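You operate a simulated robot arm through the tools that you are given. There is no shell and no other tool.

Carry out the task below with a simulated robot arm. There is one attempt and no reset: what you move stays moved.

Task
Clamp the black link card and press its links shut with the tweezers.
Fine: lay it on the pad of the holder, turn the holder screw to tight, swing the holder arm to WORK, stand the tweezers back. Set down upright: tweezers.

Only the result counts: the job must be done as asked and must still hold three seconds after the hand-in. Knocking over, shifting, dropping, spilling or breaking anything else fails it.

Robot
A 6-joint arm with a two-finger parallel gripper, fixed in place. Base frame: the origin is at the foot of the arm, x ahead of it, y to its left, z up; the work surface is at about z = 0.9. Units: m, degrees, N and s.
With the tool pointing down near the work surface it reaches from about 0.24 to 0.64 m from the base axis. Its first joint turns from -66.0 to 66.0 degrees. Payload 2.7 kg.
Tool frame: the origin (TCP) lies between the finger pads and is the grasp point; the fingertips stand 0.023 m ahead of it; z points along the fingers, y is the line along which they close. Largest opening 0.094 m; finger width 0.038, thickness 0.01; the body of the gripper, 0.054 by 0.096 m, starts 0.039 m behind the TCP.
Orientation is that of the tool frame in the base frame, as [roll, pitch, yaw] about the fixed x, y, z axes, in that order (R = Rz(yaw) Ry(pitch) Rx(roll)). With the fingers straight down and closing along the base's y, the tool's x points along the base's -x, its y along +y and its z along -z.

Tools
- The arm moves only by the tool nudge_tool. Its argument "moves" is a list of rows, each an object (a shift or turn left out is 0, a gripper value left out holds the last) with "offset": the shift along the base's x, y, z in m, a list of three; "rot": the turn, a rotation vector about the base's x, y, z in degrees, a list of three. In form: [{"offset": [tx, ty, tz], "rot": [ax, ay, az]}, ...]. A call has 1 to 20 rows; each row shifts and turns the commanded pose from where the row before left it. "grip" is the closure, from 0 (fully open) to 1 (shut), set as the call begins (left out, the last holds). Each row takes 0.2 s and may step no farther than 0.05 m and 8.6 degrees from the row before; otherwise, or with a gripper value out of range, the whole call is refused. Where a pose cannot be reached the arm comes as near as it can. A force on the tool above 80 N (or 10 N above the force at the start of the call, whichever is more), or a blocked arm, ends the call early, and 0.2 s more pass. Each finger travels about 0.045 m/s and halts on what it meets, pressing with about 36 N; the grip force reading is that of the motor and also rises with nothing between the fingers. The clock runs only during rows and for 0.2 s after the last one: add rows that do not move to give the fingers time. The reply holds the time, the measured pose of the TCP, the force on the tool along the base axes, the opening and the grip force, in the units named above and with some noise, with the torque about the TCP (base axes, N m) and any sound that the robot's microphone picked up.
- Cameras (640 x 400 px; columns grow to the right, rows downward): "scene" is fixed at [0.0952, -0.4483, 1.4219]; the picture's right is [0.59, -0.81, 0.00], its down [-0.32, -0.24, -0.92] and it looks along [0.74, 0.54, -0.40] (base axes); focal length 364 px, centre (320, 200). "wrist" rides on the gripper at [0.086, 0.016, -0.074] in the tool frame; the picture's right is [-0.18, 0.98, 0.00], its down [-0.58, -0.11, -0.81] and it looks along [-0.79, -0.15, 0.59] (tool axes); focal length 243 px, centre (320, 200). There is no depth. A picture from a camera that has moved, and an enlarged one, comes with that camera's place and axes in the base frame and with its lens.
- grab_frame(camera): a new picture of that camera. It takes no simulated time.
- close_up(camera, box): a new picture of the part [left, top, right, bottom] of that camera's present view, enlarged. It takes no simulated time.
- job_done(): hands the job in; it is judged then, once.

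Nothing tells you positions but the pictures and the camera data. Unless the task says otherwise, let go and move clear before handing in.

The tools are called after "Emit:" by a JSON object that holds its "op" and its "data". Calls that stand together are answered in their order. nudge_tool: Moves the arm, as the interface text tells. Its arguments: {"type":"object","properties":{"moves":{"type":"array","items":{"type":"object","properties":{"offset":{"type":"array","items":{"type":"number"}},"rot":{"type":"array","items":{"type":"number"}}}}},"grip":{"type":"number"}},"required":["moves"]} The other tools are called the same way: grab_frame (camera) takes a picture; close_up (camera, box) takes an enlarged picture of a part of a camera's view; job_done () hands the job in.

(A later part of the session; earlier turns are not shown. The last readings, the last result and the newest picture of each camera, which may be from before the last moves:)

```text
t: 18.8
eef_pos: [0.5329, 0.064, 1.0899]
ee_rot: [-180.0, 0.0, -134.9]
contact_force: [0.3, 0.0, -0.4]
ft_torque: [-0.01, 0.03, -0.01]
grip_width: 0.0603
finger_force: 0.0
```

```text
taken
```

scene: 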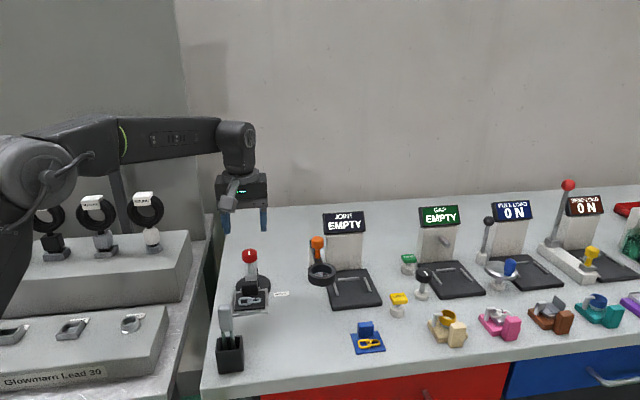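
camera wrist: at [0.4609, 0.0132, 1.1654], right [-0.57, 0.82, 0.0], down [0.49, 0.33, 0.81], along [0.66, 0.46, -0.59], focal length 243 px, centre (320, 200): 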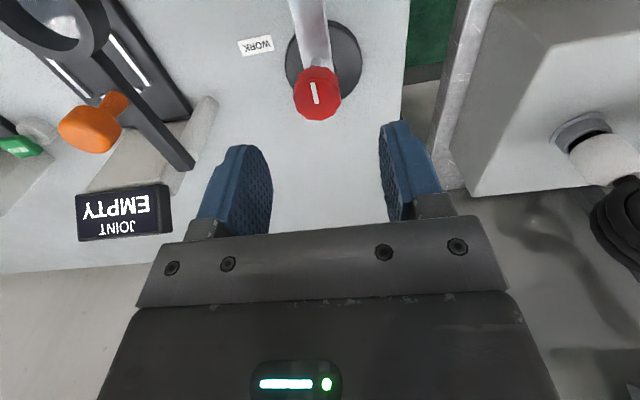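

I'm now over the knob with the camera looking along the holder arm. I'll zoom in to centre the grip.

Emit:
{"op": "close_up", "data": {"camera": "wrist", "box": [260, 0, 400, 140]}}

```text
2.86 times, centred on (330, 70) of wrist
camera zoom: at [0.4609, 0.0132, 1.1654], right [-0.57, 0.82, 0.0], down [0.49, 0.33, 0.81], along [0.66, 0.46, -0.59], focal length 693 px, centre (291, 571)
```

zoom: 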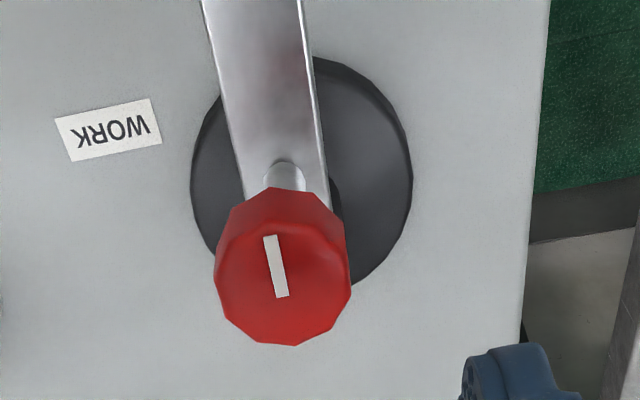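

The gripper is within about a millimetre of the knob axis. I'll lower around the knob and close on it.

Emit:
{"op": "nudge_tool", "data": {"moves": [{"offset": [0.0012, 0, -0.03]}, {"offset": [0, 0, -0.03]}, {"offset": [0, 0, -0.018]}, {}, {}]}}

Emit:
{"op": "grab_frame", "data": {"camera": "wrist"}}

Emit:
{"op": "close_up", "data": {"camera": "scene", "box": [205, 200, 305, 325]}}

```text
t: 20.0
eef_pos: [0.5334, 0.0631, 1.0123]
ee_rot: [-180.0, 0.0, -135.0]
contact_force: [-0.6, -0.7, -0.9]
ft_torque: [0.03, -0.01, 0.01]
grip_width: 0.0605
finger_force: 0.1
```

```text
taken
camera wrist: at [0.4613, 0.0132, 1.0874], right [-0.57, 0.82, 0.0], down [0.49, 0.33, 0.81], along [0.67, 0.46, -0.59], focal length 243 px, centre (320, 200)
```

wrist: 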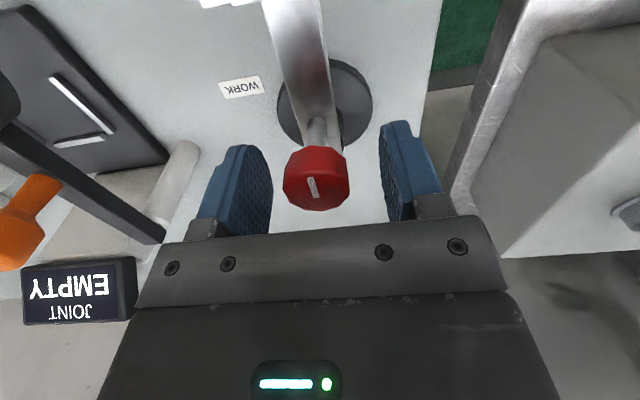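

```text
3.20 times, centred on (255, 262) of scene
camera zoom: at [0.0952, -0.4483, 1.4219], right [0.59, -0.81, 0.0], down [-0.32, -0.24, -0.92], along [0.74, 0.54, -0.4], focal length 1166 px, centre (528, 0)
```

zoom: 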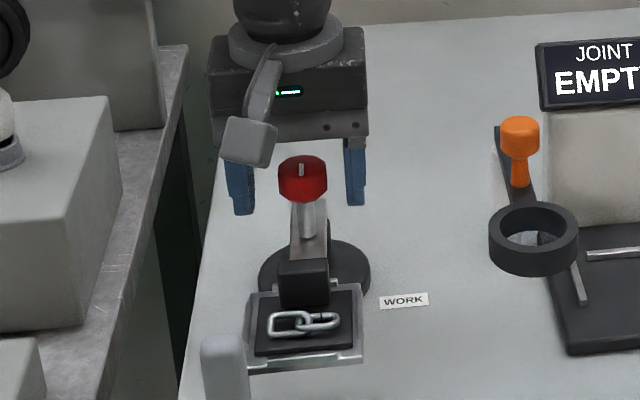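

The knob sits between the finger pads at the grasp point. I'll close on it.

Emit:
{"op": "nudge_tool", "data": {"moves": [{}, {}, {}, {}], "grip": 1.0}}

Emit:
{"op": "close_up", "data": {"camera": "wrist", "box": [220, 80, 420, 240]}}

```text
t: 21.0
eef_pos: [0.5355, 0.0609, 1.0099]
ee_rot: [-179.8, 0.1, -135.1]
contact_force: [14.5, -16.9, -5.1]
ft_torque: [0.24, -0.4, -0.12]
grip_width: 0.0316
finger_force: 44.9
```

```text
2.50 times, centred on (320, 160) of wrist
camera zoom: at [0.4622, 0.0115, 1.0874], right [-0.56, 0.83, 0.0], down [0.49, 0.33, 0.81], along [0.67, 0.45, -0.59], focal length 606 px, centre (320, 300)
```

zoom: 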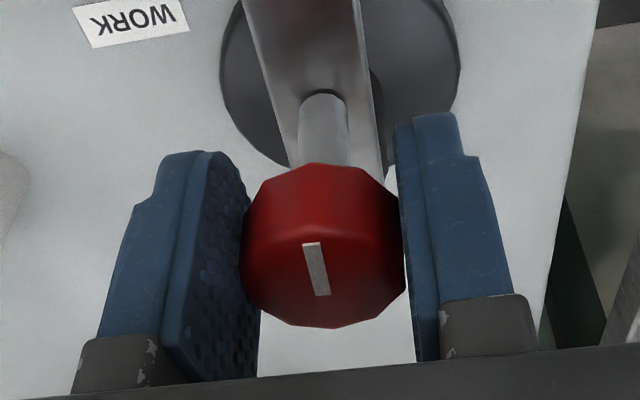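

The knob is gripped at 31.6 mm, but there's a sideways load of about 22 N because I'm roughly 3 mm off. I'll relax that by shifting the command toward the measured place.

Emit:
{"op": "nudge_tool", "data": {"moves": [{"offset": [0.0012, -0.0012, 0]}, {"offset": [0.0012, -0.0012, 0]}, {}, {}]}}

```text
t: 22.0
eef_pos: [0.5352, 0.0621, 1.0123]
ee_rot: [179.8, -0.2, -134.9]
contact_force: [-14.8, -9.4, 6.3]
ft_torque: [-0.45, 0.63, 0.06]
grip_width: 0.032
finger_force: 44.8
```

The sideways load is gone but the reading is changing. I'll wait a moment and read it again.

Emit:
{"op": "nudge_tool", "data": {"moves": [{}, {}, {}]}}

Emit:
{"op": "close_up", "data": {"camera": "wrist", "box": [220, 80, 420, 240]}}

```text
t: 22.8
eef_pos: [0.5358, 0.0606, 1.0123]
ee_rot: [179.9, -0.1, -135.1]
contact_force: [-14.2, -9.1, 5.4]
ft_torque: [-0.99, 0.64, 0.02]
grip_width: 0.0317
finger_force: 44.2
```

```text
2.50 times, centred on (320, 160) of wrist
camera zoom: at [0.4635, 0.0106, 1.0878], right [-0.57, 0.82, 0.0], down [0.49, 0.33, 0.81], along [0.66, 0.46, -0.59], focal length 606 px, centre (320, 300)
```

zoom: 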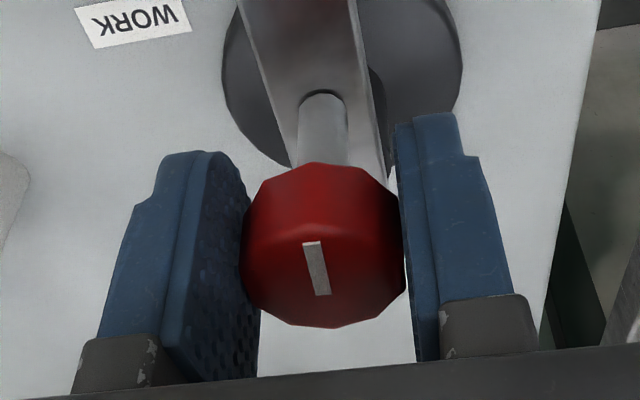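

There's still a 16 N pull toward the bench front. I'll ease the command that way by 2 mm and check.

Emit:
{"op": "nudge_tool", "data": {"moves": [{"offset": [-0.0014, -0.0014, 0]}, {}, {}]}}

```text
t: 23.6
eef_pos: [0.5344, 0.06, 1.0123]
ee_rot: [180.0, 0.3, -134.9]
contact_force: [1.3, 3.2, 4.9]
ft_torque: [-0.18, 0.67, 0.03]
grip_width: 0.0317
finger_force: 45.2
```

The grip is now nearly free of load, which puts the screw axis at (0.534, 0.060). I'll turn clockwise 30° and watch the torque.

Emit:
{"op": "nudge_tool", "data": {"moves": [{"rot": [0, 0, -7.5]}, {"rot": [0, 0, -7.5]}, {"rot": [0, 0, -7.5]}, {"rot": [0, 0, -7.5]}, {}]}}

Emit:
{"op": "close_up", "data": {"camera": "wrist", "box": [220, 80, 420, 240]}}

Emit:
{"op": "close_up", "data": {"camera": "scene", "box": [205, 200, 305, 325]}}

```text
t: 24.8
eef_pos: [0.5364, 0.0592, 1.0128]
ee_rot: [180.0, 0.1, -165.0]
contact_force: [4.5, 11.0, 4.8]
ft_torque: [-0.29, -0.82, 0.06]
grip_width: 0.0321
finger_force: 45.2
```

```text
2.50 times, centred on (320, 160) of wrist
camera zoom: at [0.4486, 0.0538, 1.0872], right [-0.08, 1.0, 0.0], down [0.59, 0.04, 0.81], along [0.81, 0.06, -0.59], focal length 606 px, centre (320, 300)
```

zoom: 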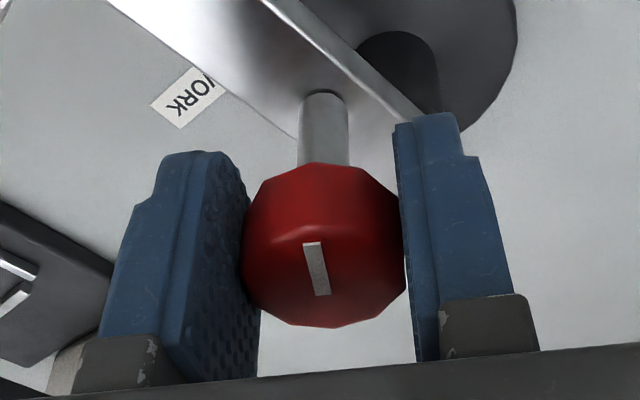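

```text
3.20 times, centred on (255, 262) of scene
camera zoom: at [0.0952, -0.448, 1.422], right [0.59, -0.81, 0.0], down [-0.32, -0.24, -0.92], along [0.74, 0.54, -0.4], focal length 1166 px, centre (528, 0)
```

zoom: 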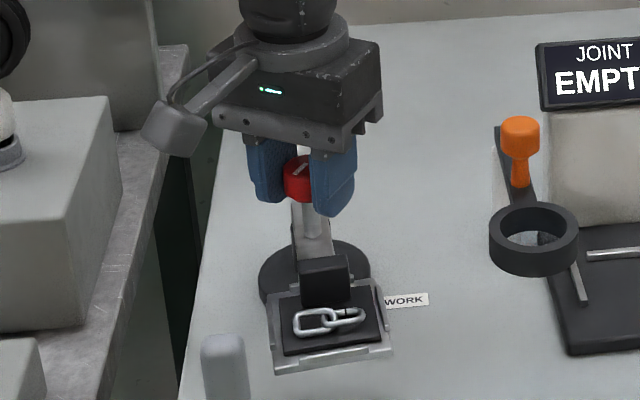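

The knob turned 30° with the gripper, and the holder arm drifted a few degrees toward WORK, which is harmless. I'll keep turning clockwise.

Emit:
{"op": "nudge_tool", "data": {"moves": [{"rot": [0, 0, -7.5]}, {"rot": [0, 0, -7.5]}, {"rot": [0, 0, -7.5]}, {"rot": [0, 0, -7.5]}, {}]}}

Emit:
{"op": "close_up", "data": {"camera": "wrist", "box": [220, 80, 420, 240]}}

Emit:
{"op": "close_up", "data": {"camera": "scene", "box": [205, 200, 305, 325]}}

```text
t: 26.0
eef_pos: [0.5368, 0.0623, 1.0124]
ee_rot: [179.8, 0.1, 165.1]
contact_force: [18.2, 27.0, 7.6]
ft_torque: [0.33, 1.02, 0.12]
grip_width: 0.0317
finger_force: 45.1
```

```text
2.50 times, centred on (320, 160) of wrist
camera zoom: at [0.4572, 0.1, 1.0872], right [0.43, 0.9, 0.0], down [0.53, -0.26, 0.81], along [0.73, -0.35, -0.59], focal length 606 px, centre (320, 300)
```

zoom: 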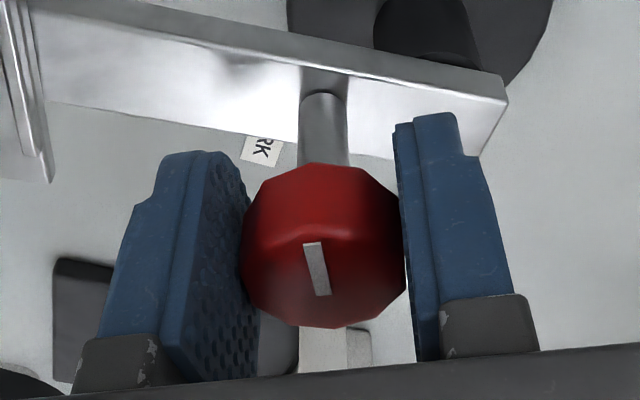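

```text
3.20 times, centred on (255, 262) of scene
camera zoom: at [0.0957, -0.4475, 1.4221], right [0.59, -0.81, 0.0], down [-0.32, -0.24, -0.92], along [0.74, 0.54, -0.4], focal length 1166 px, centre (528, 0)
```

zoom: 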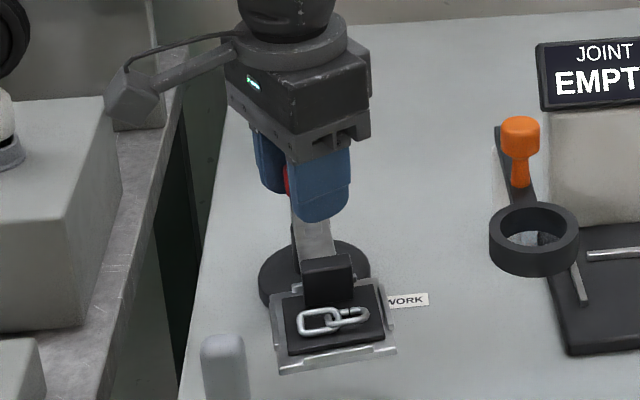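

The knob has turned 60°, but the load has grown to about 32 N as the grip axis wanders. I'll relieve it by shifting along the force before turning further.

Emit:
{"op": "nudge_tool", "data": {"moves": [{"offset": [0.001, 0.0015, 0]}, {"offset": [0.001, 0.0015, 0]}, {}, {}]}}

```text
t: 27.0
eef_pos: [0.5374, 0.0616, 1.0127]
ee_rot: [-179.9, 0.1, 165.1]
contact_force: [3.6, 4.1, 6.2]
ft_torque: [-0.04, -1.17, 0.0]
grip_width: 0.0321
finger_force: 45.1
```

The load is relieved to about 5 N. I'll turn another 30° clockwise.

Emit:
{"op": "nudge_tool", "data": {"moves": [{"rot": [0, 0, -7.5]}, {"rot": [0, 0, -7.5]}, {"rot": [0, 0, -7.5]}, {"rot": [0, 0, -7.5]}, {}]}}

Emit:
{"op": "close_up", "data": {"camera": "wrist", "box": [220, 80, 420, 240]}}

Emit:
{"op": "close_up", "data": {"camera": "scene", "box": [205, 200, 305, 325]}}

```text
t: 28.2
eef_pos: [0.5381, 0.0627, 1.0112]
ee_rot: [179.9, 0.1, 135.0]
contact_force: [4.7, 9.7, 7.4]
ft_torque: [-0.85, -0.53, 0.04]
grip_width: 0.0321
finger_force: 44.6
```

```text
2.50 times, centred on (320, 160) of wrist
camera zoom: at [0.4885, 0.1363, 1.0874], right [0.83, 0.56, 0.0], down [0.33, -0.49, 0.81], along [0.46, -0.67, -0.59], focal length 606 px, centre (320, 300)
```

zoom: 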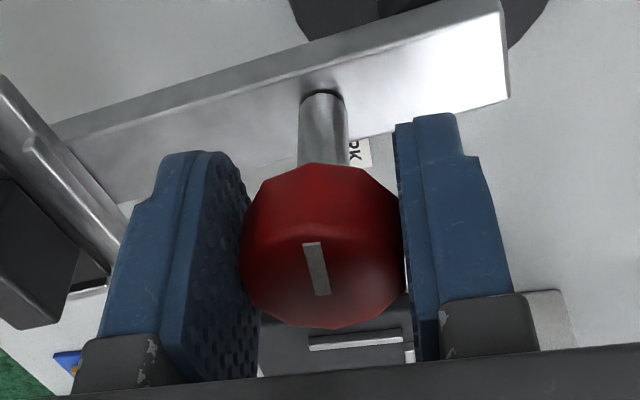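

```text
3.20 times, centred on (255, 262) of scene
camera zoom: at [0.0952, -0.448, 1.422], right [0.59, -0.81, 0.0], down [-0.32, -0.24, -0.92], along [0.74, 0.54, -0.4], focal length 1166 px, centre (528, 0)
```

zoom: 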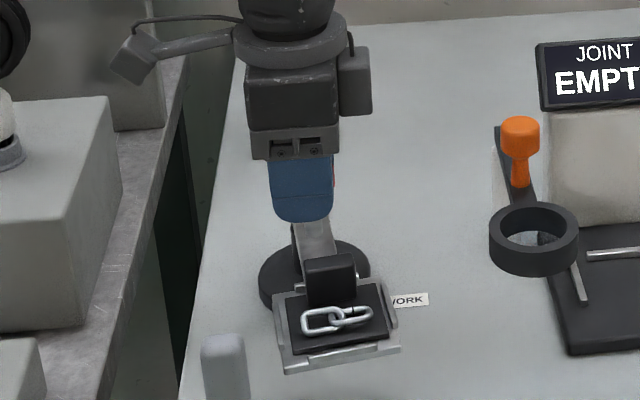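

90° turned with no stop yet. I'll continue clockwise.

Emit:
{"op": "nudge_tool", "data": {"moves": [{"rot": [0, 0, -7.5]}, {"rot": [0, 0, -7.5]}, {"rot": [0, 0, -7.5]}, {"rot": [0, 0, -7.5]}, {}]}}

Emit:
{"op": "close_up", "data": {"camera": "wrist", "box": [220, 80, 420, 240]}}

Emit:
{"op": "close_up", "data": {"camera": "scene", "box": [205, 200, 305, 325]}}

```text
t: 29.4
eef_pos: [0.5392, 0.0649, 1.012]
ee_rot: [179.7, 0.0, 105.0]
contact_force: [19.9, 22.4, 4.2]
ft_torque: [-0.64, 0.19, 0.1]
grip_width: 0.0319
finger_force: 45.1
```

```text
2.50 times, centred on (320, 160) of wrist
camera zoom: at [0.532, 0.1529, 1.0875], right [1.0, 0.08, 0.0], down [0.04, -0.59, 0.81], along [0.06, -0.8, -0.59], focal length 606 px, centre (320, 300)
```

zoom: 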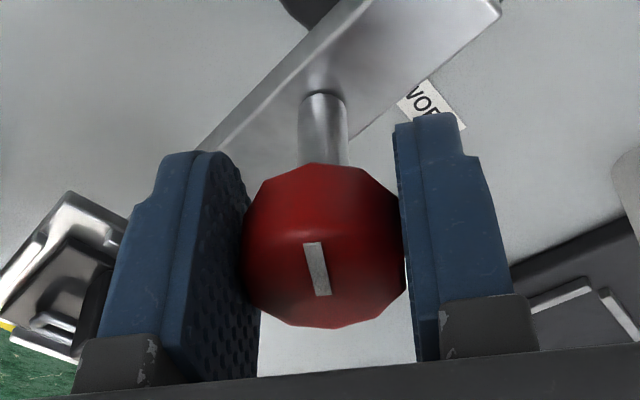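

```text
3.20 times, centred on (255, 262) of scene
camera zoom: at [0.0957, -0.4476, 1.4221], right [0.59, -0.81, 0.0], down [-0.32, -0.24, -0.92], along [0.74, 0.54, -0.4], focal length 1166 px, centre (528, 0)
```

zoom: 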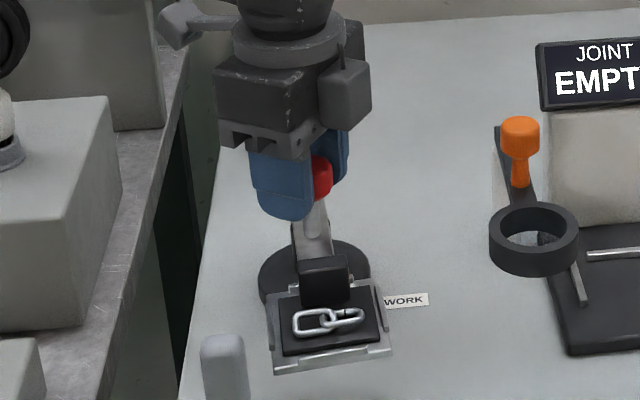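

120° turned, and the knob still follows freely. I'll relieve the side load again and keep going.

Emit:
{"op": "nudge_tool", "data": {"moves": [{"offset": [0.0012, 0.0013, 0]}, {"offset": [0.001, 0.0011, 0]}, {}, {"rot": [0, 0, -7.5]}, {"rot": [0, 0, -7.5]}, {}]}}

Emit:
{"op": "close_up", "data": {"camera": "wrist", "box": [220, 80, 420, 240]}}

```text
t: 30.8
eef_pos: [0.5418, 0.0645, 1.0122]
ee_rot: [179.9, 0.0, 89.9]
contact_force: [7.8, 5.9, 10.2]
ft_torque: [0.01, 0.43, 0.05]
grip_width: 0.0319
finger_force: 45.3
```

```text
2.50 times, centred on (320, 160) of wrist
camera zoom: at [0.5568, 0.1515, 1.0873], right [0.98, -0.18, 0.0], down [-0.11, -0.58, 0.81], along [-0.15, -0.79, -0.59], focal length 606 px, centre (320, 300)
```

zoom: 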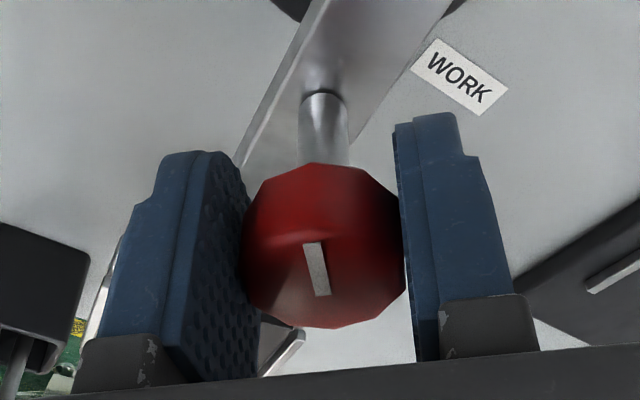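

135° turned and loads are low. I'll turn another 30°.

Emit:
{"op": "nudge_tool", "data": {"moves": [{"rot": [0, 0, -7.5]}, {"rot": [0, 0, -7.5]}, {"rot": [0, 0, -7.5]}, {"rot": [0, 0, -7.5]}, {}]}}

Emit:
{"op": "close_up", "data": {"camera": "wrist", "box": [220, 80, 420, 240]}}

Emit:
{"op": "close_up", "data": {"camera": "scene", "box": [205, 200, 305, 325]}}

```text
t: 32.0
eef_pos: [0.5412, 0.065, 1.0119]
ee_rot: [179.9, -0.1, 60.0]
contact_force: [16.9, 17.2, 6.5]
ft_torque: [-0.52, 0.34, 0.01]
grip_width: 0.0318
finger_force: 45.0
```

```text
2.50 times, centred on (320, 160) of wrist
camera zoom: at [0.5977, 0.1326, 1.0876], right [0.76, -0.65, 0.0], down [-0.39, -0.45, 0.81], along [-0.52, -0.61, -0.59], focal length 606 px, centre (320, 300)
```

zoom: 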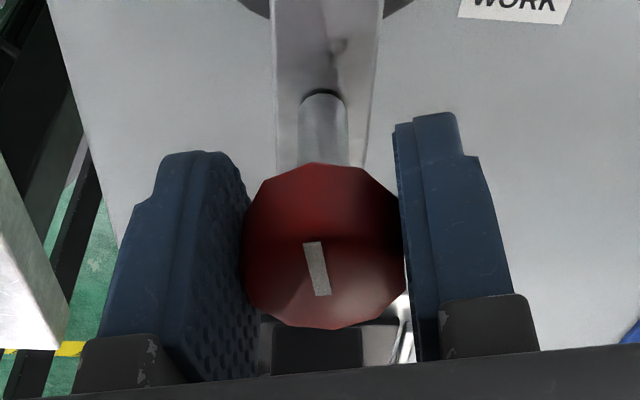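

```text
3.20 times, centred on (255, 262) of scene
camera zoom: at [0.0956, -0.4478, 1.422], right [0.59, -0.81, 0.0], down [-0.32, -0.24, -0.92], along [0.74, 0.54, -0.4], focal length 1166 px, centre (528, 0)
```

zoom: 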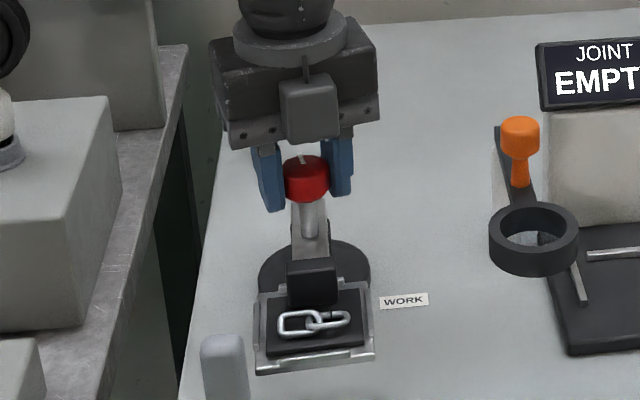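

165° turned. I'll relieve the small side load and continue while the wrist still has travel.

Emit:
{"op": "nudge_tool", "data": {"moves": [{"offset": [0.0012, 0.0012, 0]}, {}, {"rot": [0, 0, -7.5]}, {"rot": [0, 0, -7.5]}, {"rot": [0, 0, -7.5]}, {"rot": [0, 0, -7.5]}, {}]}}

Emit:
{"op": "close_up", "data": {"camera": "wrist", "box": [220, 80, 420, 240]}}

Emit:
{"op": "close_up", "data": {"camera": "scene", "box": [205, 200, 305, 325]}}

```text
t: 33.6
eef_pos: [0.5408, 0.0649, 1.0121]
ee_rot: [179.9, 0.1, 29.9]
contact_force: [7.3, -5.4, 9.7]
ft_torque: [0.35, 0.25, 0.04]
grip_width: 0.0318
finger_force: 44.9
```

```text
2.50 times, centred on (320, 160) of wrist
camera zoom: at [0.624, 0.0948, 1.0872], right [0.33, -0.94, 0.0], down [-0.56, -0.19, 0.81], along [-0.76, -0.27, -0.59], focal length 606 px, centre (320, 300)
```

zoom: 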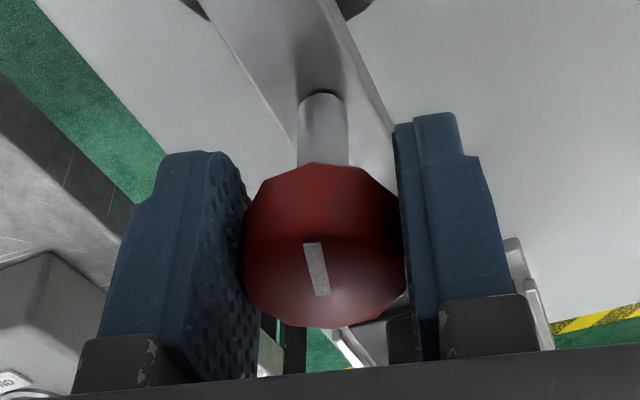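

```text
3.20 times, centred on (255, 262) of scene
camera zoom: at [0.0952, -0.4485, 1.4218], right [0.59, -0.81, 0.0], down [-0.32, -0.24, -0.92], along [0.74, 0.54, -0.4], focal length 1166 px, centre (528, 0)
```

zoom: 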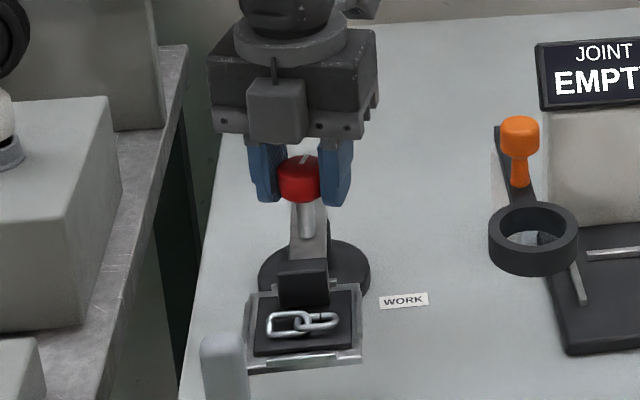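

About 195° turned and the knob still follows freely with almost no torque. I'll continue clockwise and watch for a stop.

Emit:
{"op": "nudge_tool", "data": {"moves": [{"rot": [0, 0, -7.5]}, {"rot": [0, 0, -7.5]}, {"rot": [0, 0, -7.5]}, {"rot": [0, 0, -7.5]}, {}]}}

Emit:
{"op": "close_up", "data": {"camera": "wrist", "box": [220, 80, 420, 240]}}

Emit:
{"op": "grab_frame", "data": {"camera": "scene"}}

```text
t: 34.5
eef_pos: [0.5423, 0.0504, 1.011]
ee_rot: [-176.9, -0.3, 16.1]
contact_force: [-10.1, 13.0, 1.3]
ft_torque: [-0.8, -0.71, 0.25]
grip_width: 0.0319
finger_force: 44.5
out of reach, approached as far as the arm can: row 2, 3, 4
stopped in row 4: the force on the tool passed its limit at 96 N (the readings are from after the stop); the commanded pose is now the measured one
```

```text
2.50 times, centred on (320, 160) of wrist
camera zoom: at [0.6303, 0.0553, 1.0857], right [0.1, -0.99, -0.05], down [-0.58, -0.1, 0.81], along [-0.81, -0.05, -0.59], focal length 606 px, centre (320, 300)
```

zoom: 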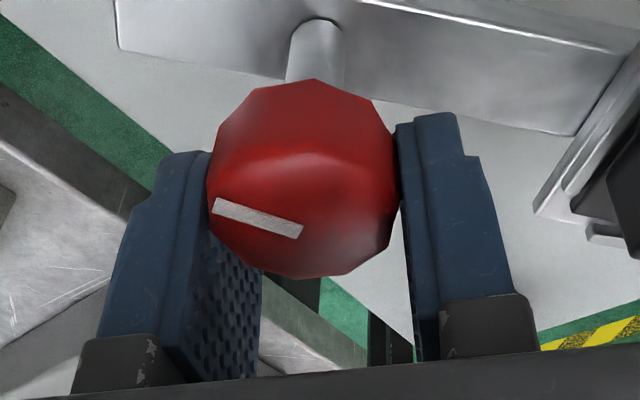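

```text
taken
```

scene: 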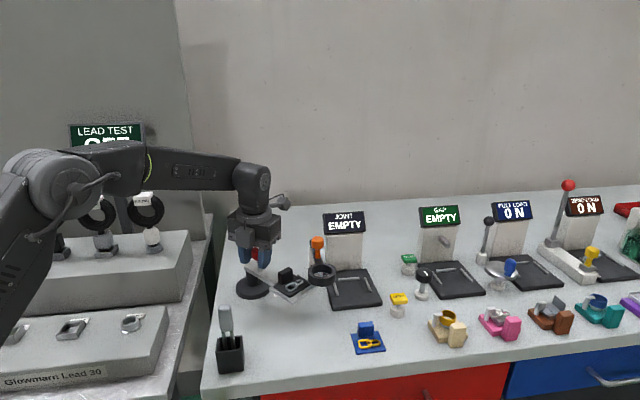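

The wrist ran out of travel, and the detour swung the holder arm well toward WORK. I'll check the state closely before doing anything else.

Emit:
{"op": "close_up", "data": {"camera": "scene", "box": [215, 215, 365, 325]}}

Emit:
{"op": "close_up", "data": {"camera": "scene", "box": [265, 225, 345, 305]}}

Emit:
{"op": "grab_frame", "data": {"camera": "wrist"}}

```text
3.64 times, centred on (290, 270) of scene
camera zoom: at [0.0948, -0.4479, 1.4221], right [0.59, -0.81, 0.0], down [-0.32, -0.24, -0.92], along [0.74, 0.54, -0.4], focal length 1325 px, centre (429, -54)
```

zoom: 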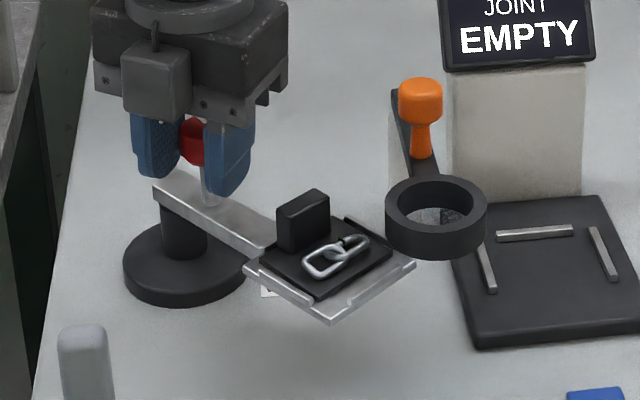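

```text
5.00 times, centred on (305, 265) of scene
camera zoom: at [0.0948, -0.4479, 1.4221], right [0.59, -0.81, 0.0], down [-0.32, -0.24, -0.92], along [0.74, 0.54, -0.4], focal length 1822 px, centre (395, -125)
```

zoom: 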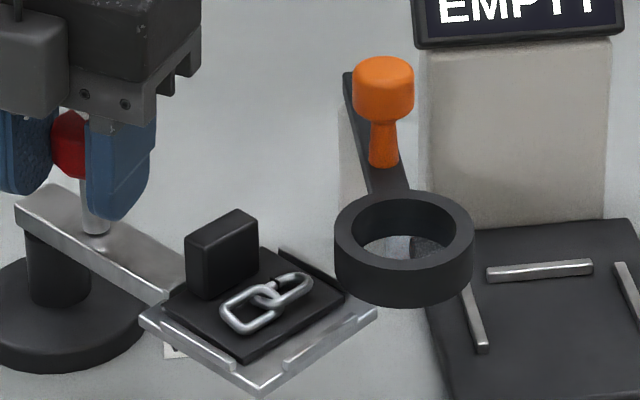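

```text
taken
camera wrist: at [0.6303, 0.0553, 1.0857], right [0.1, -0.99, -0.05], down [-0.58, -0.1, 0.81], along [-0.81, -0.05, -0.59], focal length 243 px, centre (320, 200)
```

wrist: 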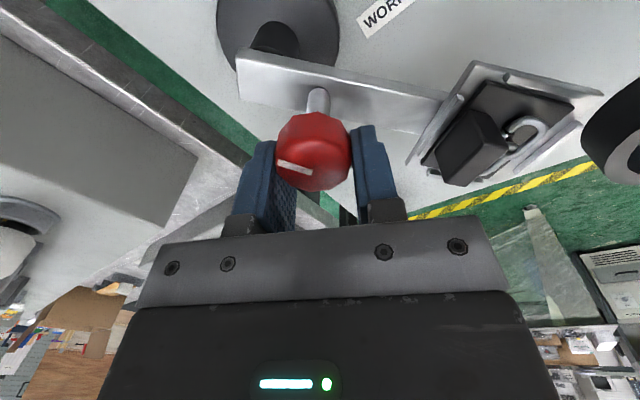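

The card is still on the pad and the magnifier hasn't moved; the holder arm just swung about 40° toward WORK. I'll let go of the knob, rise, level the gripper and turn it back so I can view and re-grip.

Emit:
{"op": "nudge_tool", "data": {"moves": [{}, {}, {}, {"offset": [0, 0, 0.03]}, {"offset": [0, 0, 0.04], "rot": [-3.06, -0.57, 0]}, {"offset": [0, 0, 0.03]}, {"rot": [0, 0, 8]}, {"rot": [0, 0, 8]}, {"rot": [0, 0, 8]}, {"rot": [0, 0, 8]}, {}], "grip": 0.3}}

Emit:
{"op": "grab_frame", "data": {"camera": "wrist"}}

Emit:
{"op": "close_up", "data": {"camera": "scene", "box": [205, 215, 345, 325]}}

```text
t: 36.9
eef_pos: [0.5444, 0.0358, 1.1103]
ee_rot: [179.9, 0.0, 48.0]
contact_force: [0.9, -0.3, -0.3]
ft_torque: [-0.01, -0.01, 0.01]
grip_width: 0.0658
finger_force: 0.0
out of reach, approached as far as the arm can: row 5
```

```text
taken
camera wrist: at [0.6141, 0.0895, 1.1857], right [0.61, -0.79, 0.0], down [-0.47, -0.36, 0.81], along [-0.64, -0.49, -0.59], focal length 243 px, centre (320, 200)
```

wrist: 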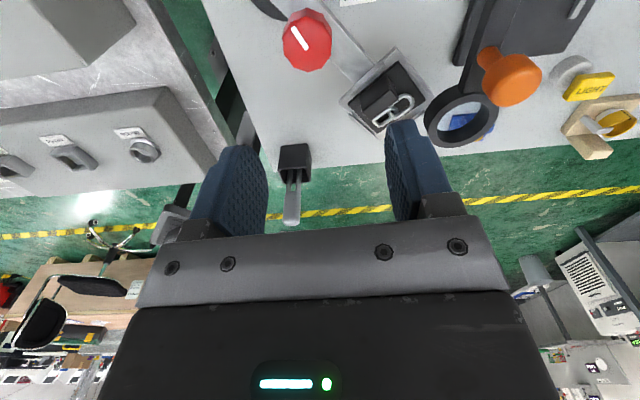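

```text
3.64 times, centred on (275, 270) of scene
camera zoom: at [0.0952, -0.4483, 1.4219], right [0.59, -0.81, 0.0], down [-0.32, -0.24, -0.92], along [0.74, 0.54, -0.4], focal length 1325 px, centre (484, -54)
```

zoom: 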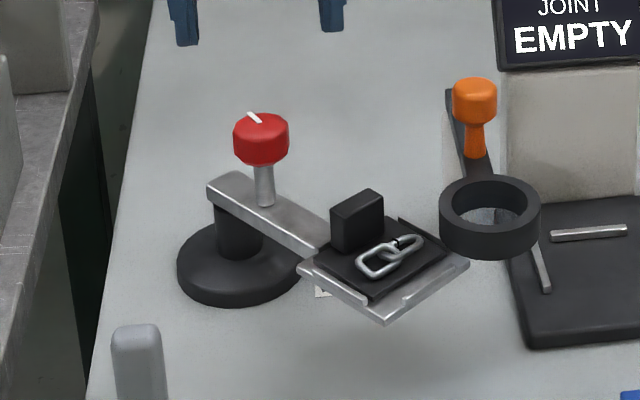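

The holder, knob and magnifier are all clearly visible now. I'll zoom in to measure the arm angle, the mark on the knob and the clearance to the magnifier ring.

Emit:
{"op": "close_up", "data": {"camera": "wrist", "box": [250, 0, 450, 140]}}

Emit:
{"op": "close_up", "data": {"camera": "wrist", "box": [260, 0, 380, 90]}}

Emit:
{"op": "close_up", "data": {"camera": "scene", "box": [240, 235, 290, 275]}}

Emit:
{"op": "close_up", "data": {"camera": "scene", "box": [275, 245, 345, 310]}}

```text
2.86 times, centred on (350, 70) of wrist
camera zoom: at [0.6141, 0.0895, 1.1857], right [0.61, -0.79, 0.0], down [-0.47, -0.36, 0.81], along [-0.64, -0.49, -0.59], focal length 693 px, centre (234, 571)
```

zoom: 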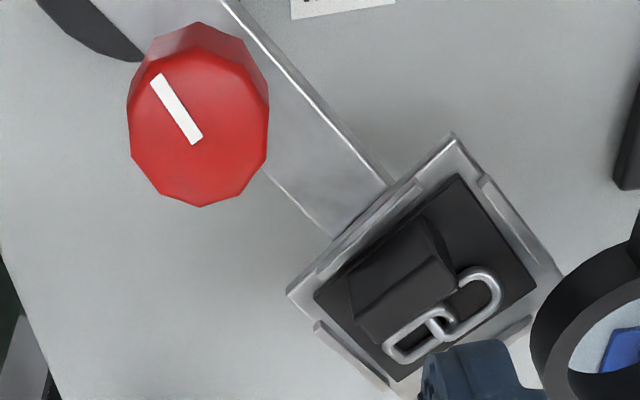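

```text
4.44 times, centred on (320, 45) of wrist
camera zoom: at [0.6141, 0.0895, 1.1857], right [0.61, -0.79, 0.0], down [-0.47, -0.36, 0.81], along [-0.64, -0.49, -0.59], focal length 1078 px, centre (320, 889)
```

zoom: 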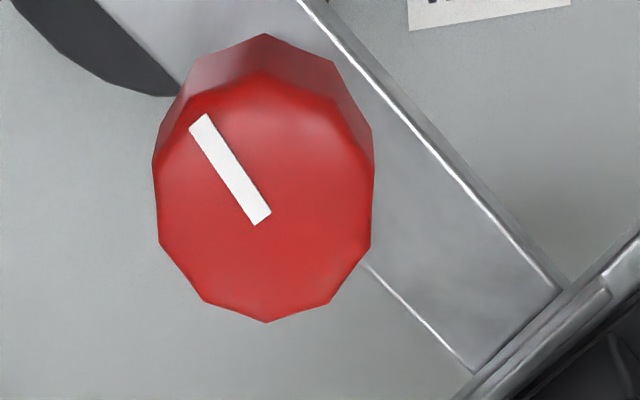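

```text
10.00 times, centred on (265, 255) of scene
camera zoom: at [0.0952, -0.4483, 1.4219], right [0.59, -0.81, 0.0], down [-0.32, -0.24, -0.92], along [0.74, 0.54, -0.4], focal length 3644 px, centre (870, -350)
```

zoom: 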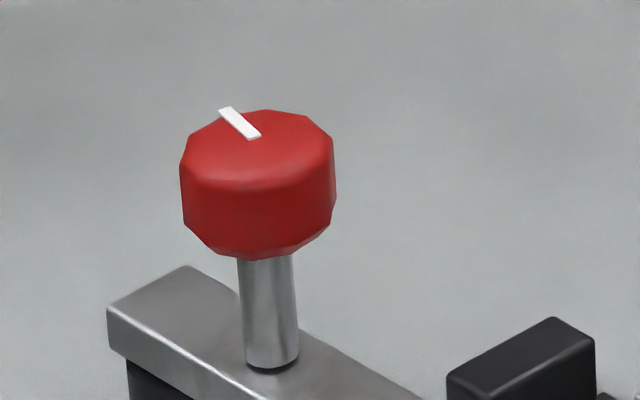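

```text
6.15 times, centred on (310, 278) of scene
camera zoom: at [0.0952, -0.4483, 1.4219], right [0.59, -0.81, 0.0], down [-0.32, -0.24, -0.92], along [0.74, 0.54, -0.4], focal length 2242 px, centre (382, -277)
```

zoom: 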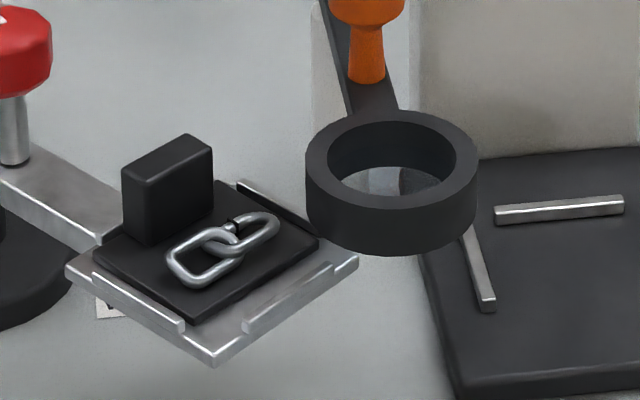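

The knob kept its angle relative to the holder arm while the gripper slipped round it, which suggests it has reached a hard stop. To be sure it's tight, I'll re-grip with more wrist travel and test it again.

Emit:
{"op": "nudge_tool", "data": {"moves": [{"offset": [0.00124, 0.0019, 0], "rot": [0, 0, 7.9]}, {"offset": [0.00124, 0.0019, 0], "rot": [0, 0, 7.9]}, {"offset": [0.00124, 0.0019, 0], "rot": [0, 0, 7.9]}, {"offset": [0.00124, 0.0019, 0], "rot": [0, 0, 7.9]}, {"offset": [0.00124, 0.0019, 0], "rot": [0, 0, 7.9]}, {"offset": [0.00124, 0.0019, 0], "rot": [0, 0, 7.9]}, {"offset": [0.00124, 0.0019, 0], "rot": [0, 0, 7.9]}, {"offset": [0.00124, 0.0019, 0], "rot": [0, 0, 7.9]}, {"offset": [0.00124, 0.0019, 0], "rot": [0, 0, 7.9]}, {"offset": [0.00124, 0.0019, 0], "rot": [0, 0, 7.9]}, {"offset": [0.00124, 0.0017, 0], "rot": [0, 0, 8]}, {}, {}]}}

Emit:
{"op": "close_up", "data": {"camera": "wrist", "box": [240, 0, 400, 120]}}

```text
t: 39.7
eef_pos: [0.5569, 0.0562, 1.1104]
ee_rot: [179.9, 0.0, 135.0]
contact_force: [-0.3, -0.1, -0.1]
ft_torque: [0.0, 0.01, 0.03]
grip_width: 0.0657
finger_force: 0.0
```

```text
3.33 times, centred on (320, 60) of wrist
camera zoom: at [0.5077, 0.1296, 1.1861], right [0.83, 0.56, 0.0], down [0.33, -0.49, 0.81], along [0.46, -0.66, -0.59], focal length 809 px, centre (320, 667)
```

zoom: 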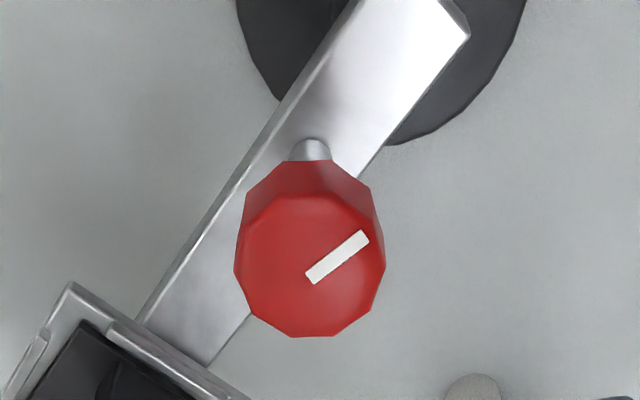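

The knob centre is about a millimetre from the grasp axis. I'll lower onto it and close.

Emit:
{"op": "nudge_tool", "data": {"moves": [{"offset": [-0.0004, -0.0012, -0.04]}, {"offset": [0, 0, -0.04]}, {"offset": [0, 0, -0.021]}, {}]}}

Emit:
{"op": "close_up", "data": {"camera": "wrist", "box": [220, 80, 420, 240]}}

```text
t: 40.7
eef_pos: [0.5575, 0.0573, 1.0107]
ee_rot: [180.0, 0.1, 135.0]
contact_force: [-0.3, -0.4, -0.1]
ft_torque: [-0.01, -0.01, -0.05]
grip_width: 0.0658
finger_force: 0.0
```

```text
2.50 times, centred on (320, 160) of wrist
camera zoom: at [0.5085, 0.1303, 1.0856], right [0.83, 0.56, 0.0], down [0.33, -0.49, 0.81], along [0.45, -0.67, -0.59], focal length 606 px, centre (320, 300)
```

zoom: 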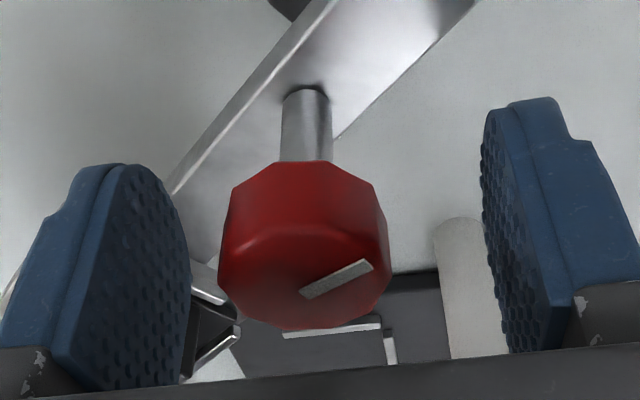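

The knob is a few millimetres off-centre toward the left finger, so I'll correct that slightly and close.

Emit:
{"op": "nudge_tool", "data": {"moves": [{"offset": [-0.001, -0.002, 0]}, {}]}}

Emit:
{"op": "nudge_tool", "data": {"moves": [{}, {}, {}, {}], "grip": 1.0}}

Emit:
{"op": "close_up", "data": {"camera": "wrist", "box": [220, 80, 420, 240]}}

```text
t: 41.3
eef_pos: [0.5559, 0.0542, 1.0102]
ee_rot: [179.9, 0.0, 134.9]
contact_force: [-0.3, -0.2, -0.1]
ft_torque: [0.01, -0.01, 0.0]
grip_width: 0.0659
finger_force: 0.2
```

```text
t: 42.3
eef_pos: [0.5576, 0.0559, 1.0104]
ee_rot: [179.9, -0.1, 134.9]
contact_force: [-5.0, -3.4, 3.3]
ft_torque: [-0.22, 0.44, 0.03]
grip_width: 0.0316
finger_force: 45.0
```

```text
2.50 times, centred on (320, 160) of wrist
camera zoom: at [0.5071, 0.1275, 1.0856], right [0.83, 0.56, 0.0], down [0.33, -0.49, 0.81], along [0.45, -0.67, -0.59], focal length 606 px, centre (320, 300)
```

zoom: 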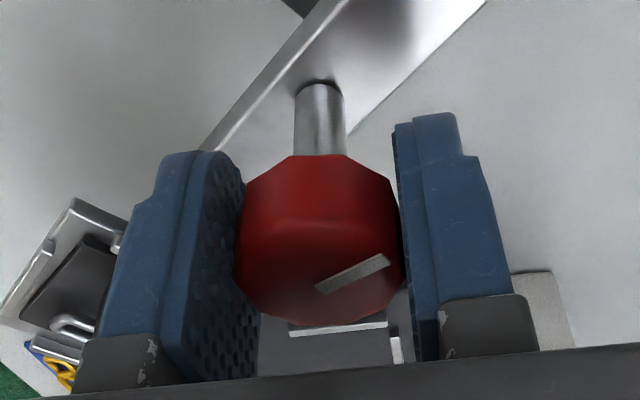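

The grip is good, with under 7 N of side load. I'll turn clockwise 15° and see whether the knob resists.

Emit:
{"op": "nudge_tool", "data": {"moves": [{"rot": [0, 0, -5]}, {"rot": [0, 0, -5]}, {"rot": [0, 0, -5]}, {}]}}

Emit:
{"op": "close_up", "data": {"camera": "wrist", "box": [220, 80, 420, 240]}}

Emit:
{"op": "close_up", "data": {"camera": "scene", "box": [205, 215, 345, 325]}}

```text
t: 43.3
eef_pos: [0.5566, 0.0549, 1.0099]
ee_rot: [-180.0, 0.0, 119.9]
contact_force: [-17.6, -0.6, 7.4]
ft_torque: [-0.68, 0.23, -0.02]
grip_width: 0.0316
finger_force: 44.6
```

```text
2.50 times, centred on (320, 160) of wrist
camera zoom: at [0.5275, 0.1378, 1.0856], right [0.94, 0.33, 0.0], down [0.19, -0.56, 0.81], along [0.27, -0.76, -0.59], focal length 606 px, centre (320, 300)
```

zoom: 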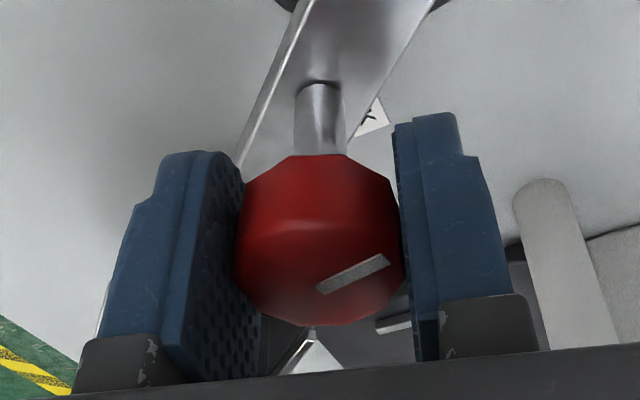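

```text
3.64 times, centred on (275, 270) of scene
camera zoom: at [0.0946, -0.4483, 1.4219], right [0.59, -0.81, 0.0], down [-0.32, -0.24, -0.92], along [0.74, 0.54, -0.4], focal length 1325 px, centre (484, -54)
```

zoom: 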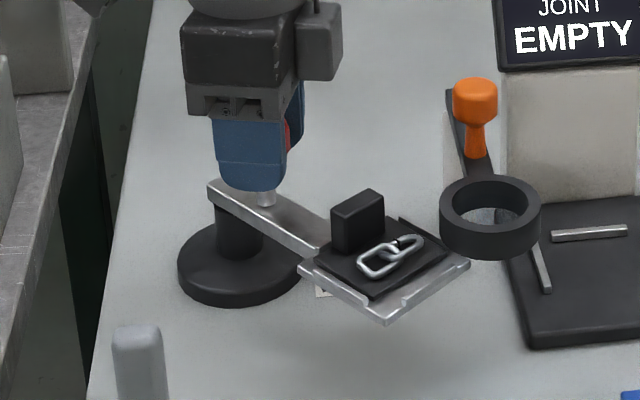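

The knob turned another 15° without resisting, so it isn't at a stop yet. I'll relieve the side load and keep turning clockwise.

Emit:
{"op": "nudge_tool", "data": {"moves": [{"offset": [-0.0015, 0, 0]}, {"rot": [0, 0, -7.5]}, {"rot": [0, 0, -7.5]}, {"rot": [0, 0, -7.5]}, {"rot": [0, 0, -7.5]}, {}]}}

Emit:
{"op": "close_up", "data": {"camera": "wrist", "box": [220, 80, 420, 240]}}

Emit:
{"op": "close_up", "data": {"camera": "scene", "box": [205, 215, 345, 325]}}

```text
t: 44.7
eef_pos: [0.5553, 0.0541, 1.0102]
ee_rot: [179.7, -0.1, 89.8]
contact_force: [5.8, 10.0, 10.3]
ft_torque: [-0.87, 0.19, -0.01]
grip_width: 0.0317
finger_force: 45.6
```

```text
2.50 times, centred on (320, 160) of wrist
camera zoom: at [0.5714, 0.1413, 1.0856], right [0.98, -0.19, 0.0], down [-0.11, -0.58, 0.81], along [-0.15, -0.79, -0.59], focal length 606 px, centre (320, 300)
```

zoom: 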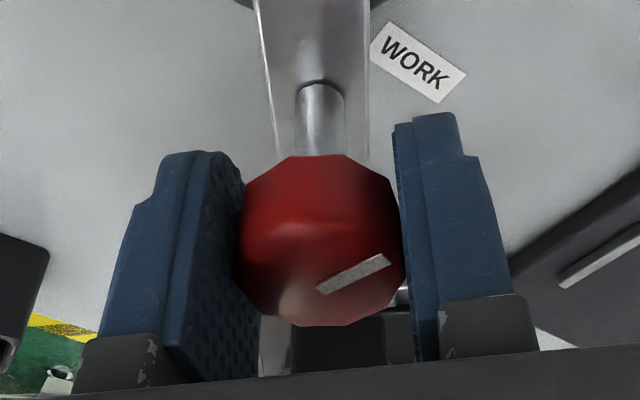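

```text
3.64 times, centred on (275, 270) of scene
camera zoom: at [0.0952, -0.448, 1.422], right [0.59, -0.81, 0.0], down [-0.32, -0.24, -0.92], along [0.74, 0.54, -0.4], focal length 1325 px, centre (484, -54)
```

zoom: 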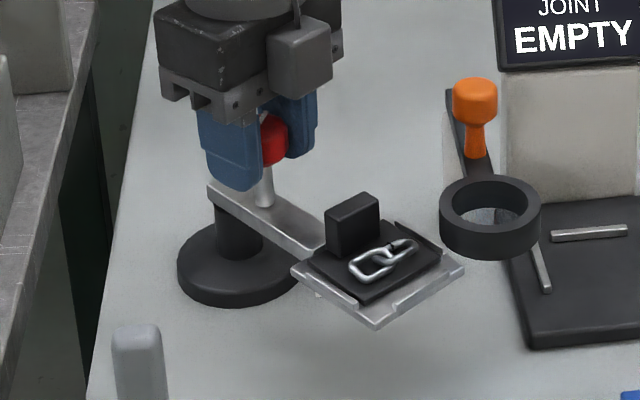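

About 240° in total. I'll continue.

Emit:
{"op": "nudge_tool", "data": {"moves": [{"offset": [0.0004, 0.0008, 0]}, {"rot": [0, 0, -7.5]}, {"rot": [0, 0, -7.5]}, {"rot": [0, 0, -7.5]}, {"rot": [0, 0, -7.5]}, {}]}}

Emit:
{"op": "close_up", "data": {"camera": "wrist", "box": [220, 80, 420, 240]}}

Emit:
{"op": "close_up", "data": {"camera": "scene", "box": [205, 215, 345, 325]}}

```text
t: 46.1
eef_pos: [0.5549, 0.0547, 1.0098]
ee_rot: [179.7, 0.0, 59.9]
contact_force: [-2.5, 7.9, 21.7]
ft_torque: [-0.12, 0.88, 0.04]
grip_width: 0.0315
finger_force: 44.9
```

```text
2.50 times, centred on (320, 160) of wrist
camera zoom: at [0.6125, 0.1216, 1.0855], right [0.76, -0.65, 0.0], down [-0.39, -0.45, 0.81], along [-0.52, -0.61, -0.59], focal length 606 px, centre (320, 300)
```

zoom: 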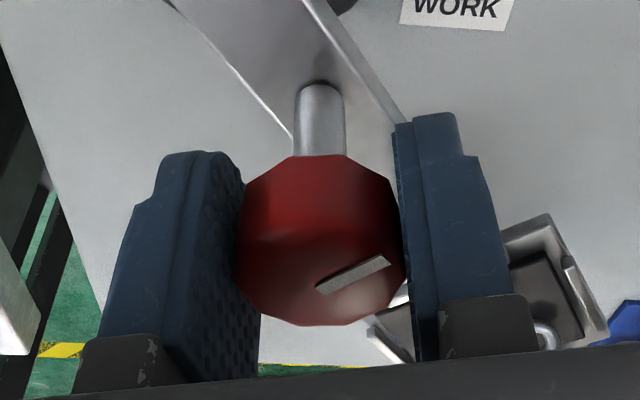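

```text
3.64 times, centred on (275, 270) of scene
camera zoom: at [0.0948, -0.4481, 1.422], right [0.59, -0.81, 0.0], down [-0.32, -0.24, -0.92], along [0.74, 0.54, -0.4], focal length 1325 px, centre (484, -54)
```

zoom: 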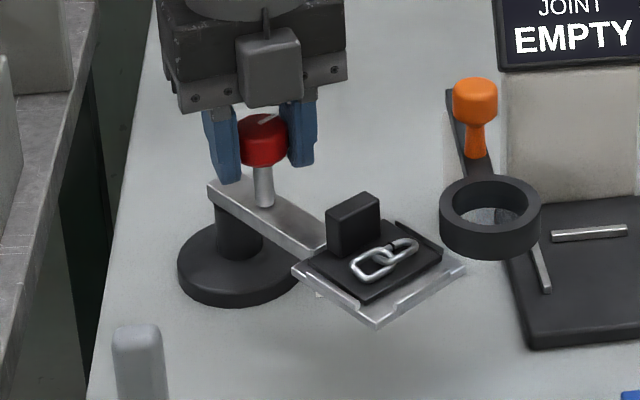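

About 270° in total and still turning. I'll do the last 30° available on this grip.

Emit:
{"op": "nudge_tool", "data": {"moves": [{"rot": [0, 0, -7.5]}, {"rot": [0, 0, -7.5]}, {"rot": [0, 0, -7.5]}, {"rot": [0, 0, -7]}, {}]}}

Emit:
{"op": "close_up", "data": {"camera": "wrist", "box": [220, 80, 420, 240]}}

Emit:
{"op": "close_up", "data": {"camera": "scene", "box": [205, 215, 345, 325]}}

```text
t: 47.3
eef_pos: [0.5564, 0.0554, 1.0103]
ee_rot: [179.7, -0.1, 30.2]
contact_force: [-0.5, 3.6, 22.0]
ft_torque: [0.04, 1.09, 0.03]
grip_width: 0.0315
finger_force: 45.4
```

```text
2.50 times, centred on (320, 160) of wrist
camera zoom: at [0.638, 0.0847, 1.0856], right [0.34, -0.94, 0.0], down [-0.56, -0.2, 0.8], along [-0.76, -0.27, -0.59], focal length 606 px, centre (320, 300)
```

zoom: 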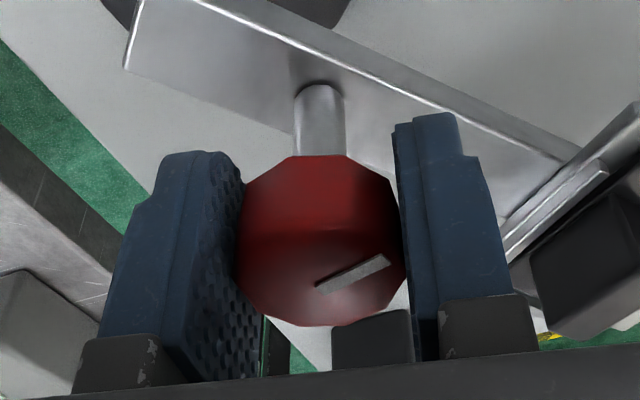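

```text
3.64 times, centred on (275, 270) of scene
camera zoom: at [0.0948, -0.4482, 1.422], right [0.59, -0.81, 0.0], down [-0.32, -0.24, -0.92], along [0.74, 0.54, -0.4], focal length 1325 px, centre (484, -54)
```

zoom: 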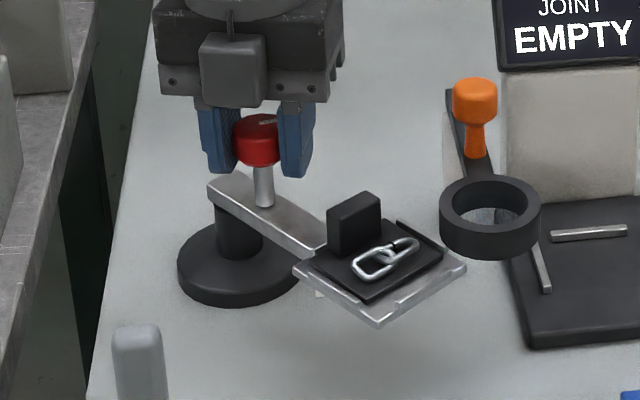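

300° turned in total with no stop. I'll open around the knob, turn the gripper back 150° in place, and re-grip for another stretch.

Emit:
{"op": "nudge_tool", "data": {"moves": [{}, {}, {}, {}], "grip": 0.32}}

Emit:
{"op": "nudge_tool", "data": {"moves": [{"rot": [0, 0, 8]}, {"rot": [0, 0, 8]}, {"rot": [0, 0, 8]}, {"rot": [0, 0, 8]}, {"rot": [0, 0, 8]}, {"rot": [0, 0, 8]}, {"rot": [0, 0, 8]}, {"rot": [0, 0, 8]}, {"rot": [0, 0, 8]}, {"rot": [0, 0, 8]}, {"rot": [0, 0, 8]}, {"rot": [0, 0, 8]}, {"rot": [0, 0, 8]}, {"rot": [0, 0, 8]}, {"rot": [0, 0, 8]}, {"rot": [0, 0, 8]}, {"rot": [0, 0, 7]}, {}]}}

Emit:
{"op": "grab_frame", "data": {"camera": "wrist"}}

Emit:
{"op": "close_up", "data": {"camera": "scene", "box": [205, 215, 345, 325]}}

```text
t: 48.3
eef_pos: [0.5546, 0.0546, 1.0081]
ee_rot: [179.9, -0.1, 30.4]
contact_force: [-0.1, 0.0, 0.0]
ft_torque: [0.0, 0.04, -0.01]
grip_width: 0.064
finger_force: 0.0
```

```text
t: 52.1
eef_pos: [0.5548, 0.0539, 1.0108]
ee_rot: [180.0, 0.0, 165.5]
contact_force: [0.2, 0.1, 0.1]
ft_torque: [0.0, 0.03, 0.01]
grip_width: 0.0639
finger_force: 0.2
```

```text
taken
camera wrist: at [0.4754, 0.0917, 1.085], right [0.42, 0.91, 0.0], down [0.54, -0.25, 0.81], along [0.73, -0.34, -0.59], focal length 243 px, centre (320, 200)
```

wrist: 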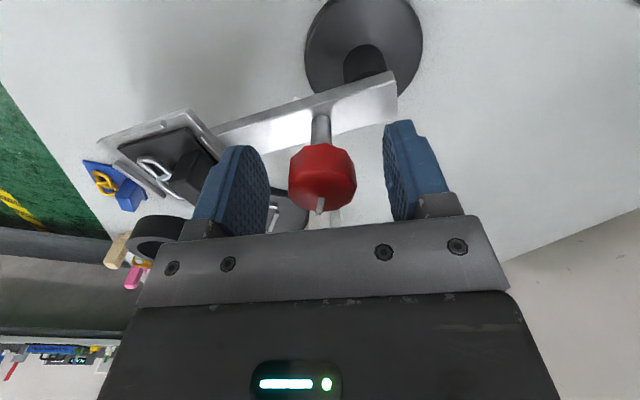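

```text
3.64 times, centred on (275, 270) of scene
camera zoom: at [0.0952, -0.4483, 1.4219], right [0.59, -0.81, 0.0], down [-0.32, -0.24, -0.92], along [0.74, 0.54, -0.4], focal length 1325 px, centre (484, -54)
```

zoom: 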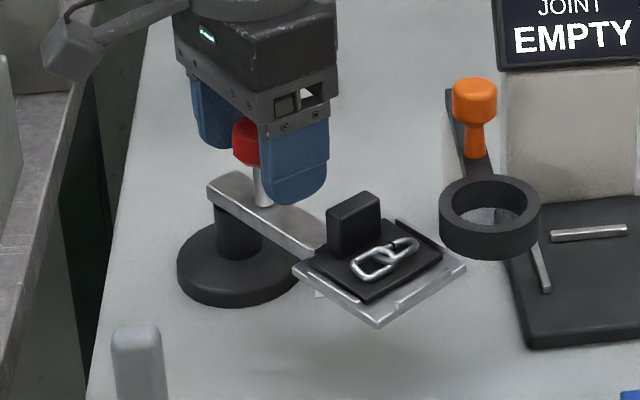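

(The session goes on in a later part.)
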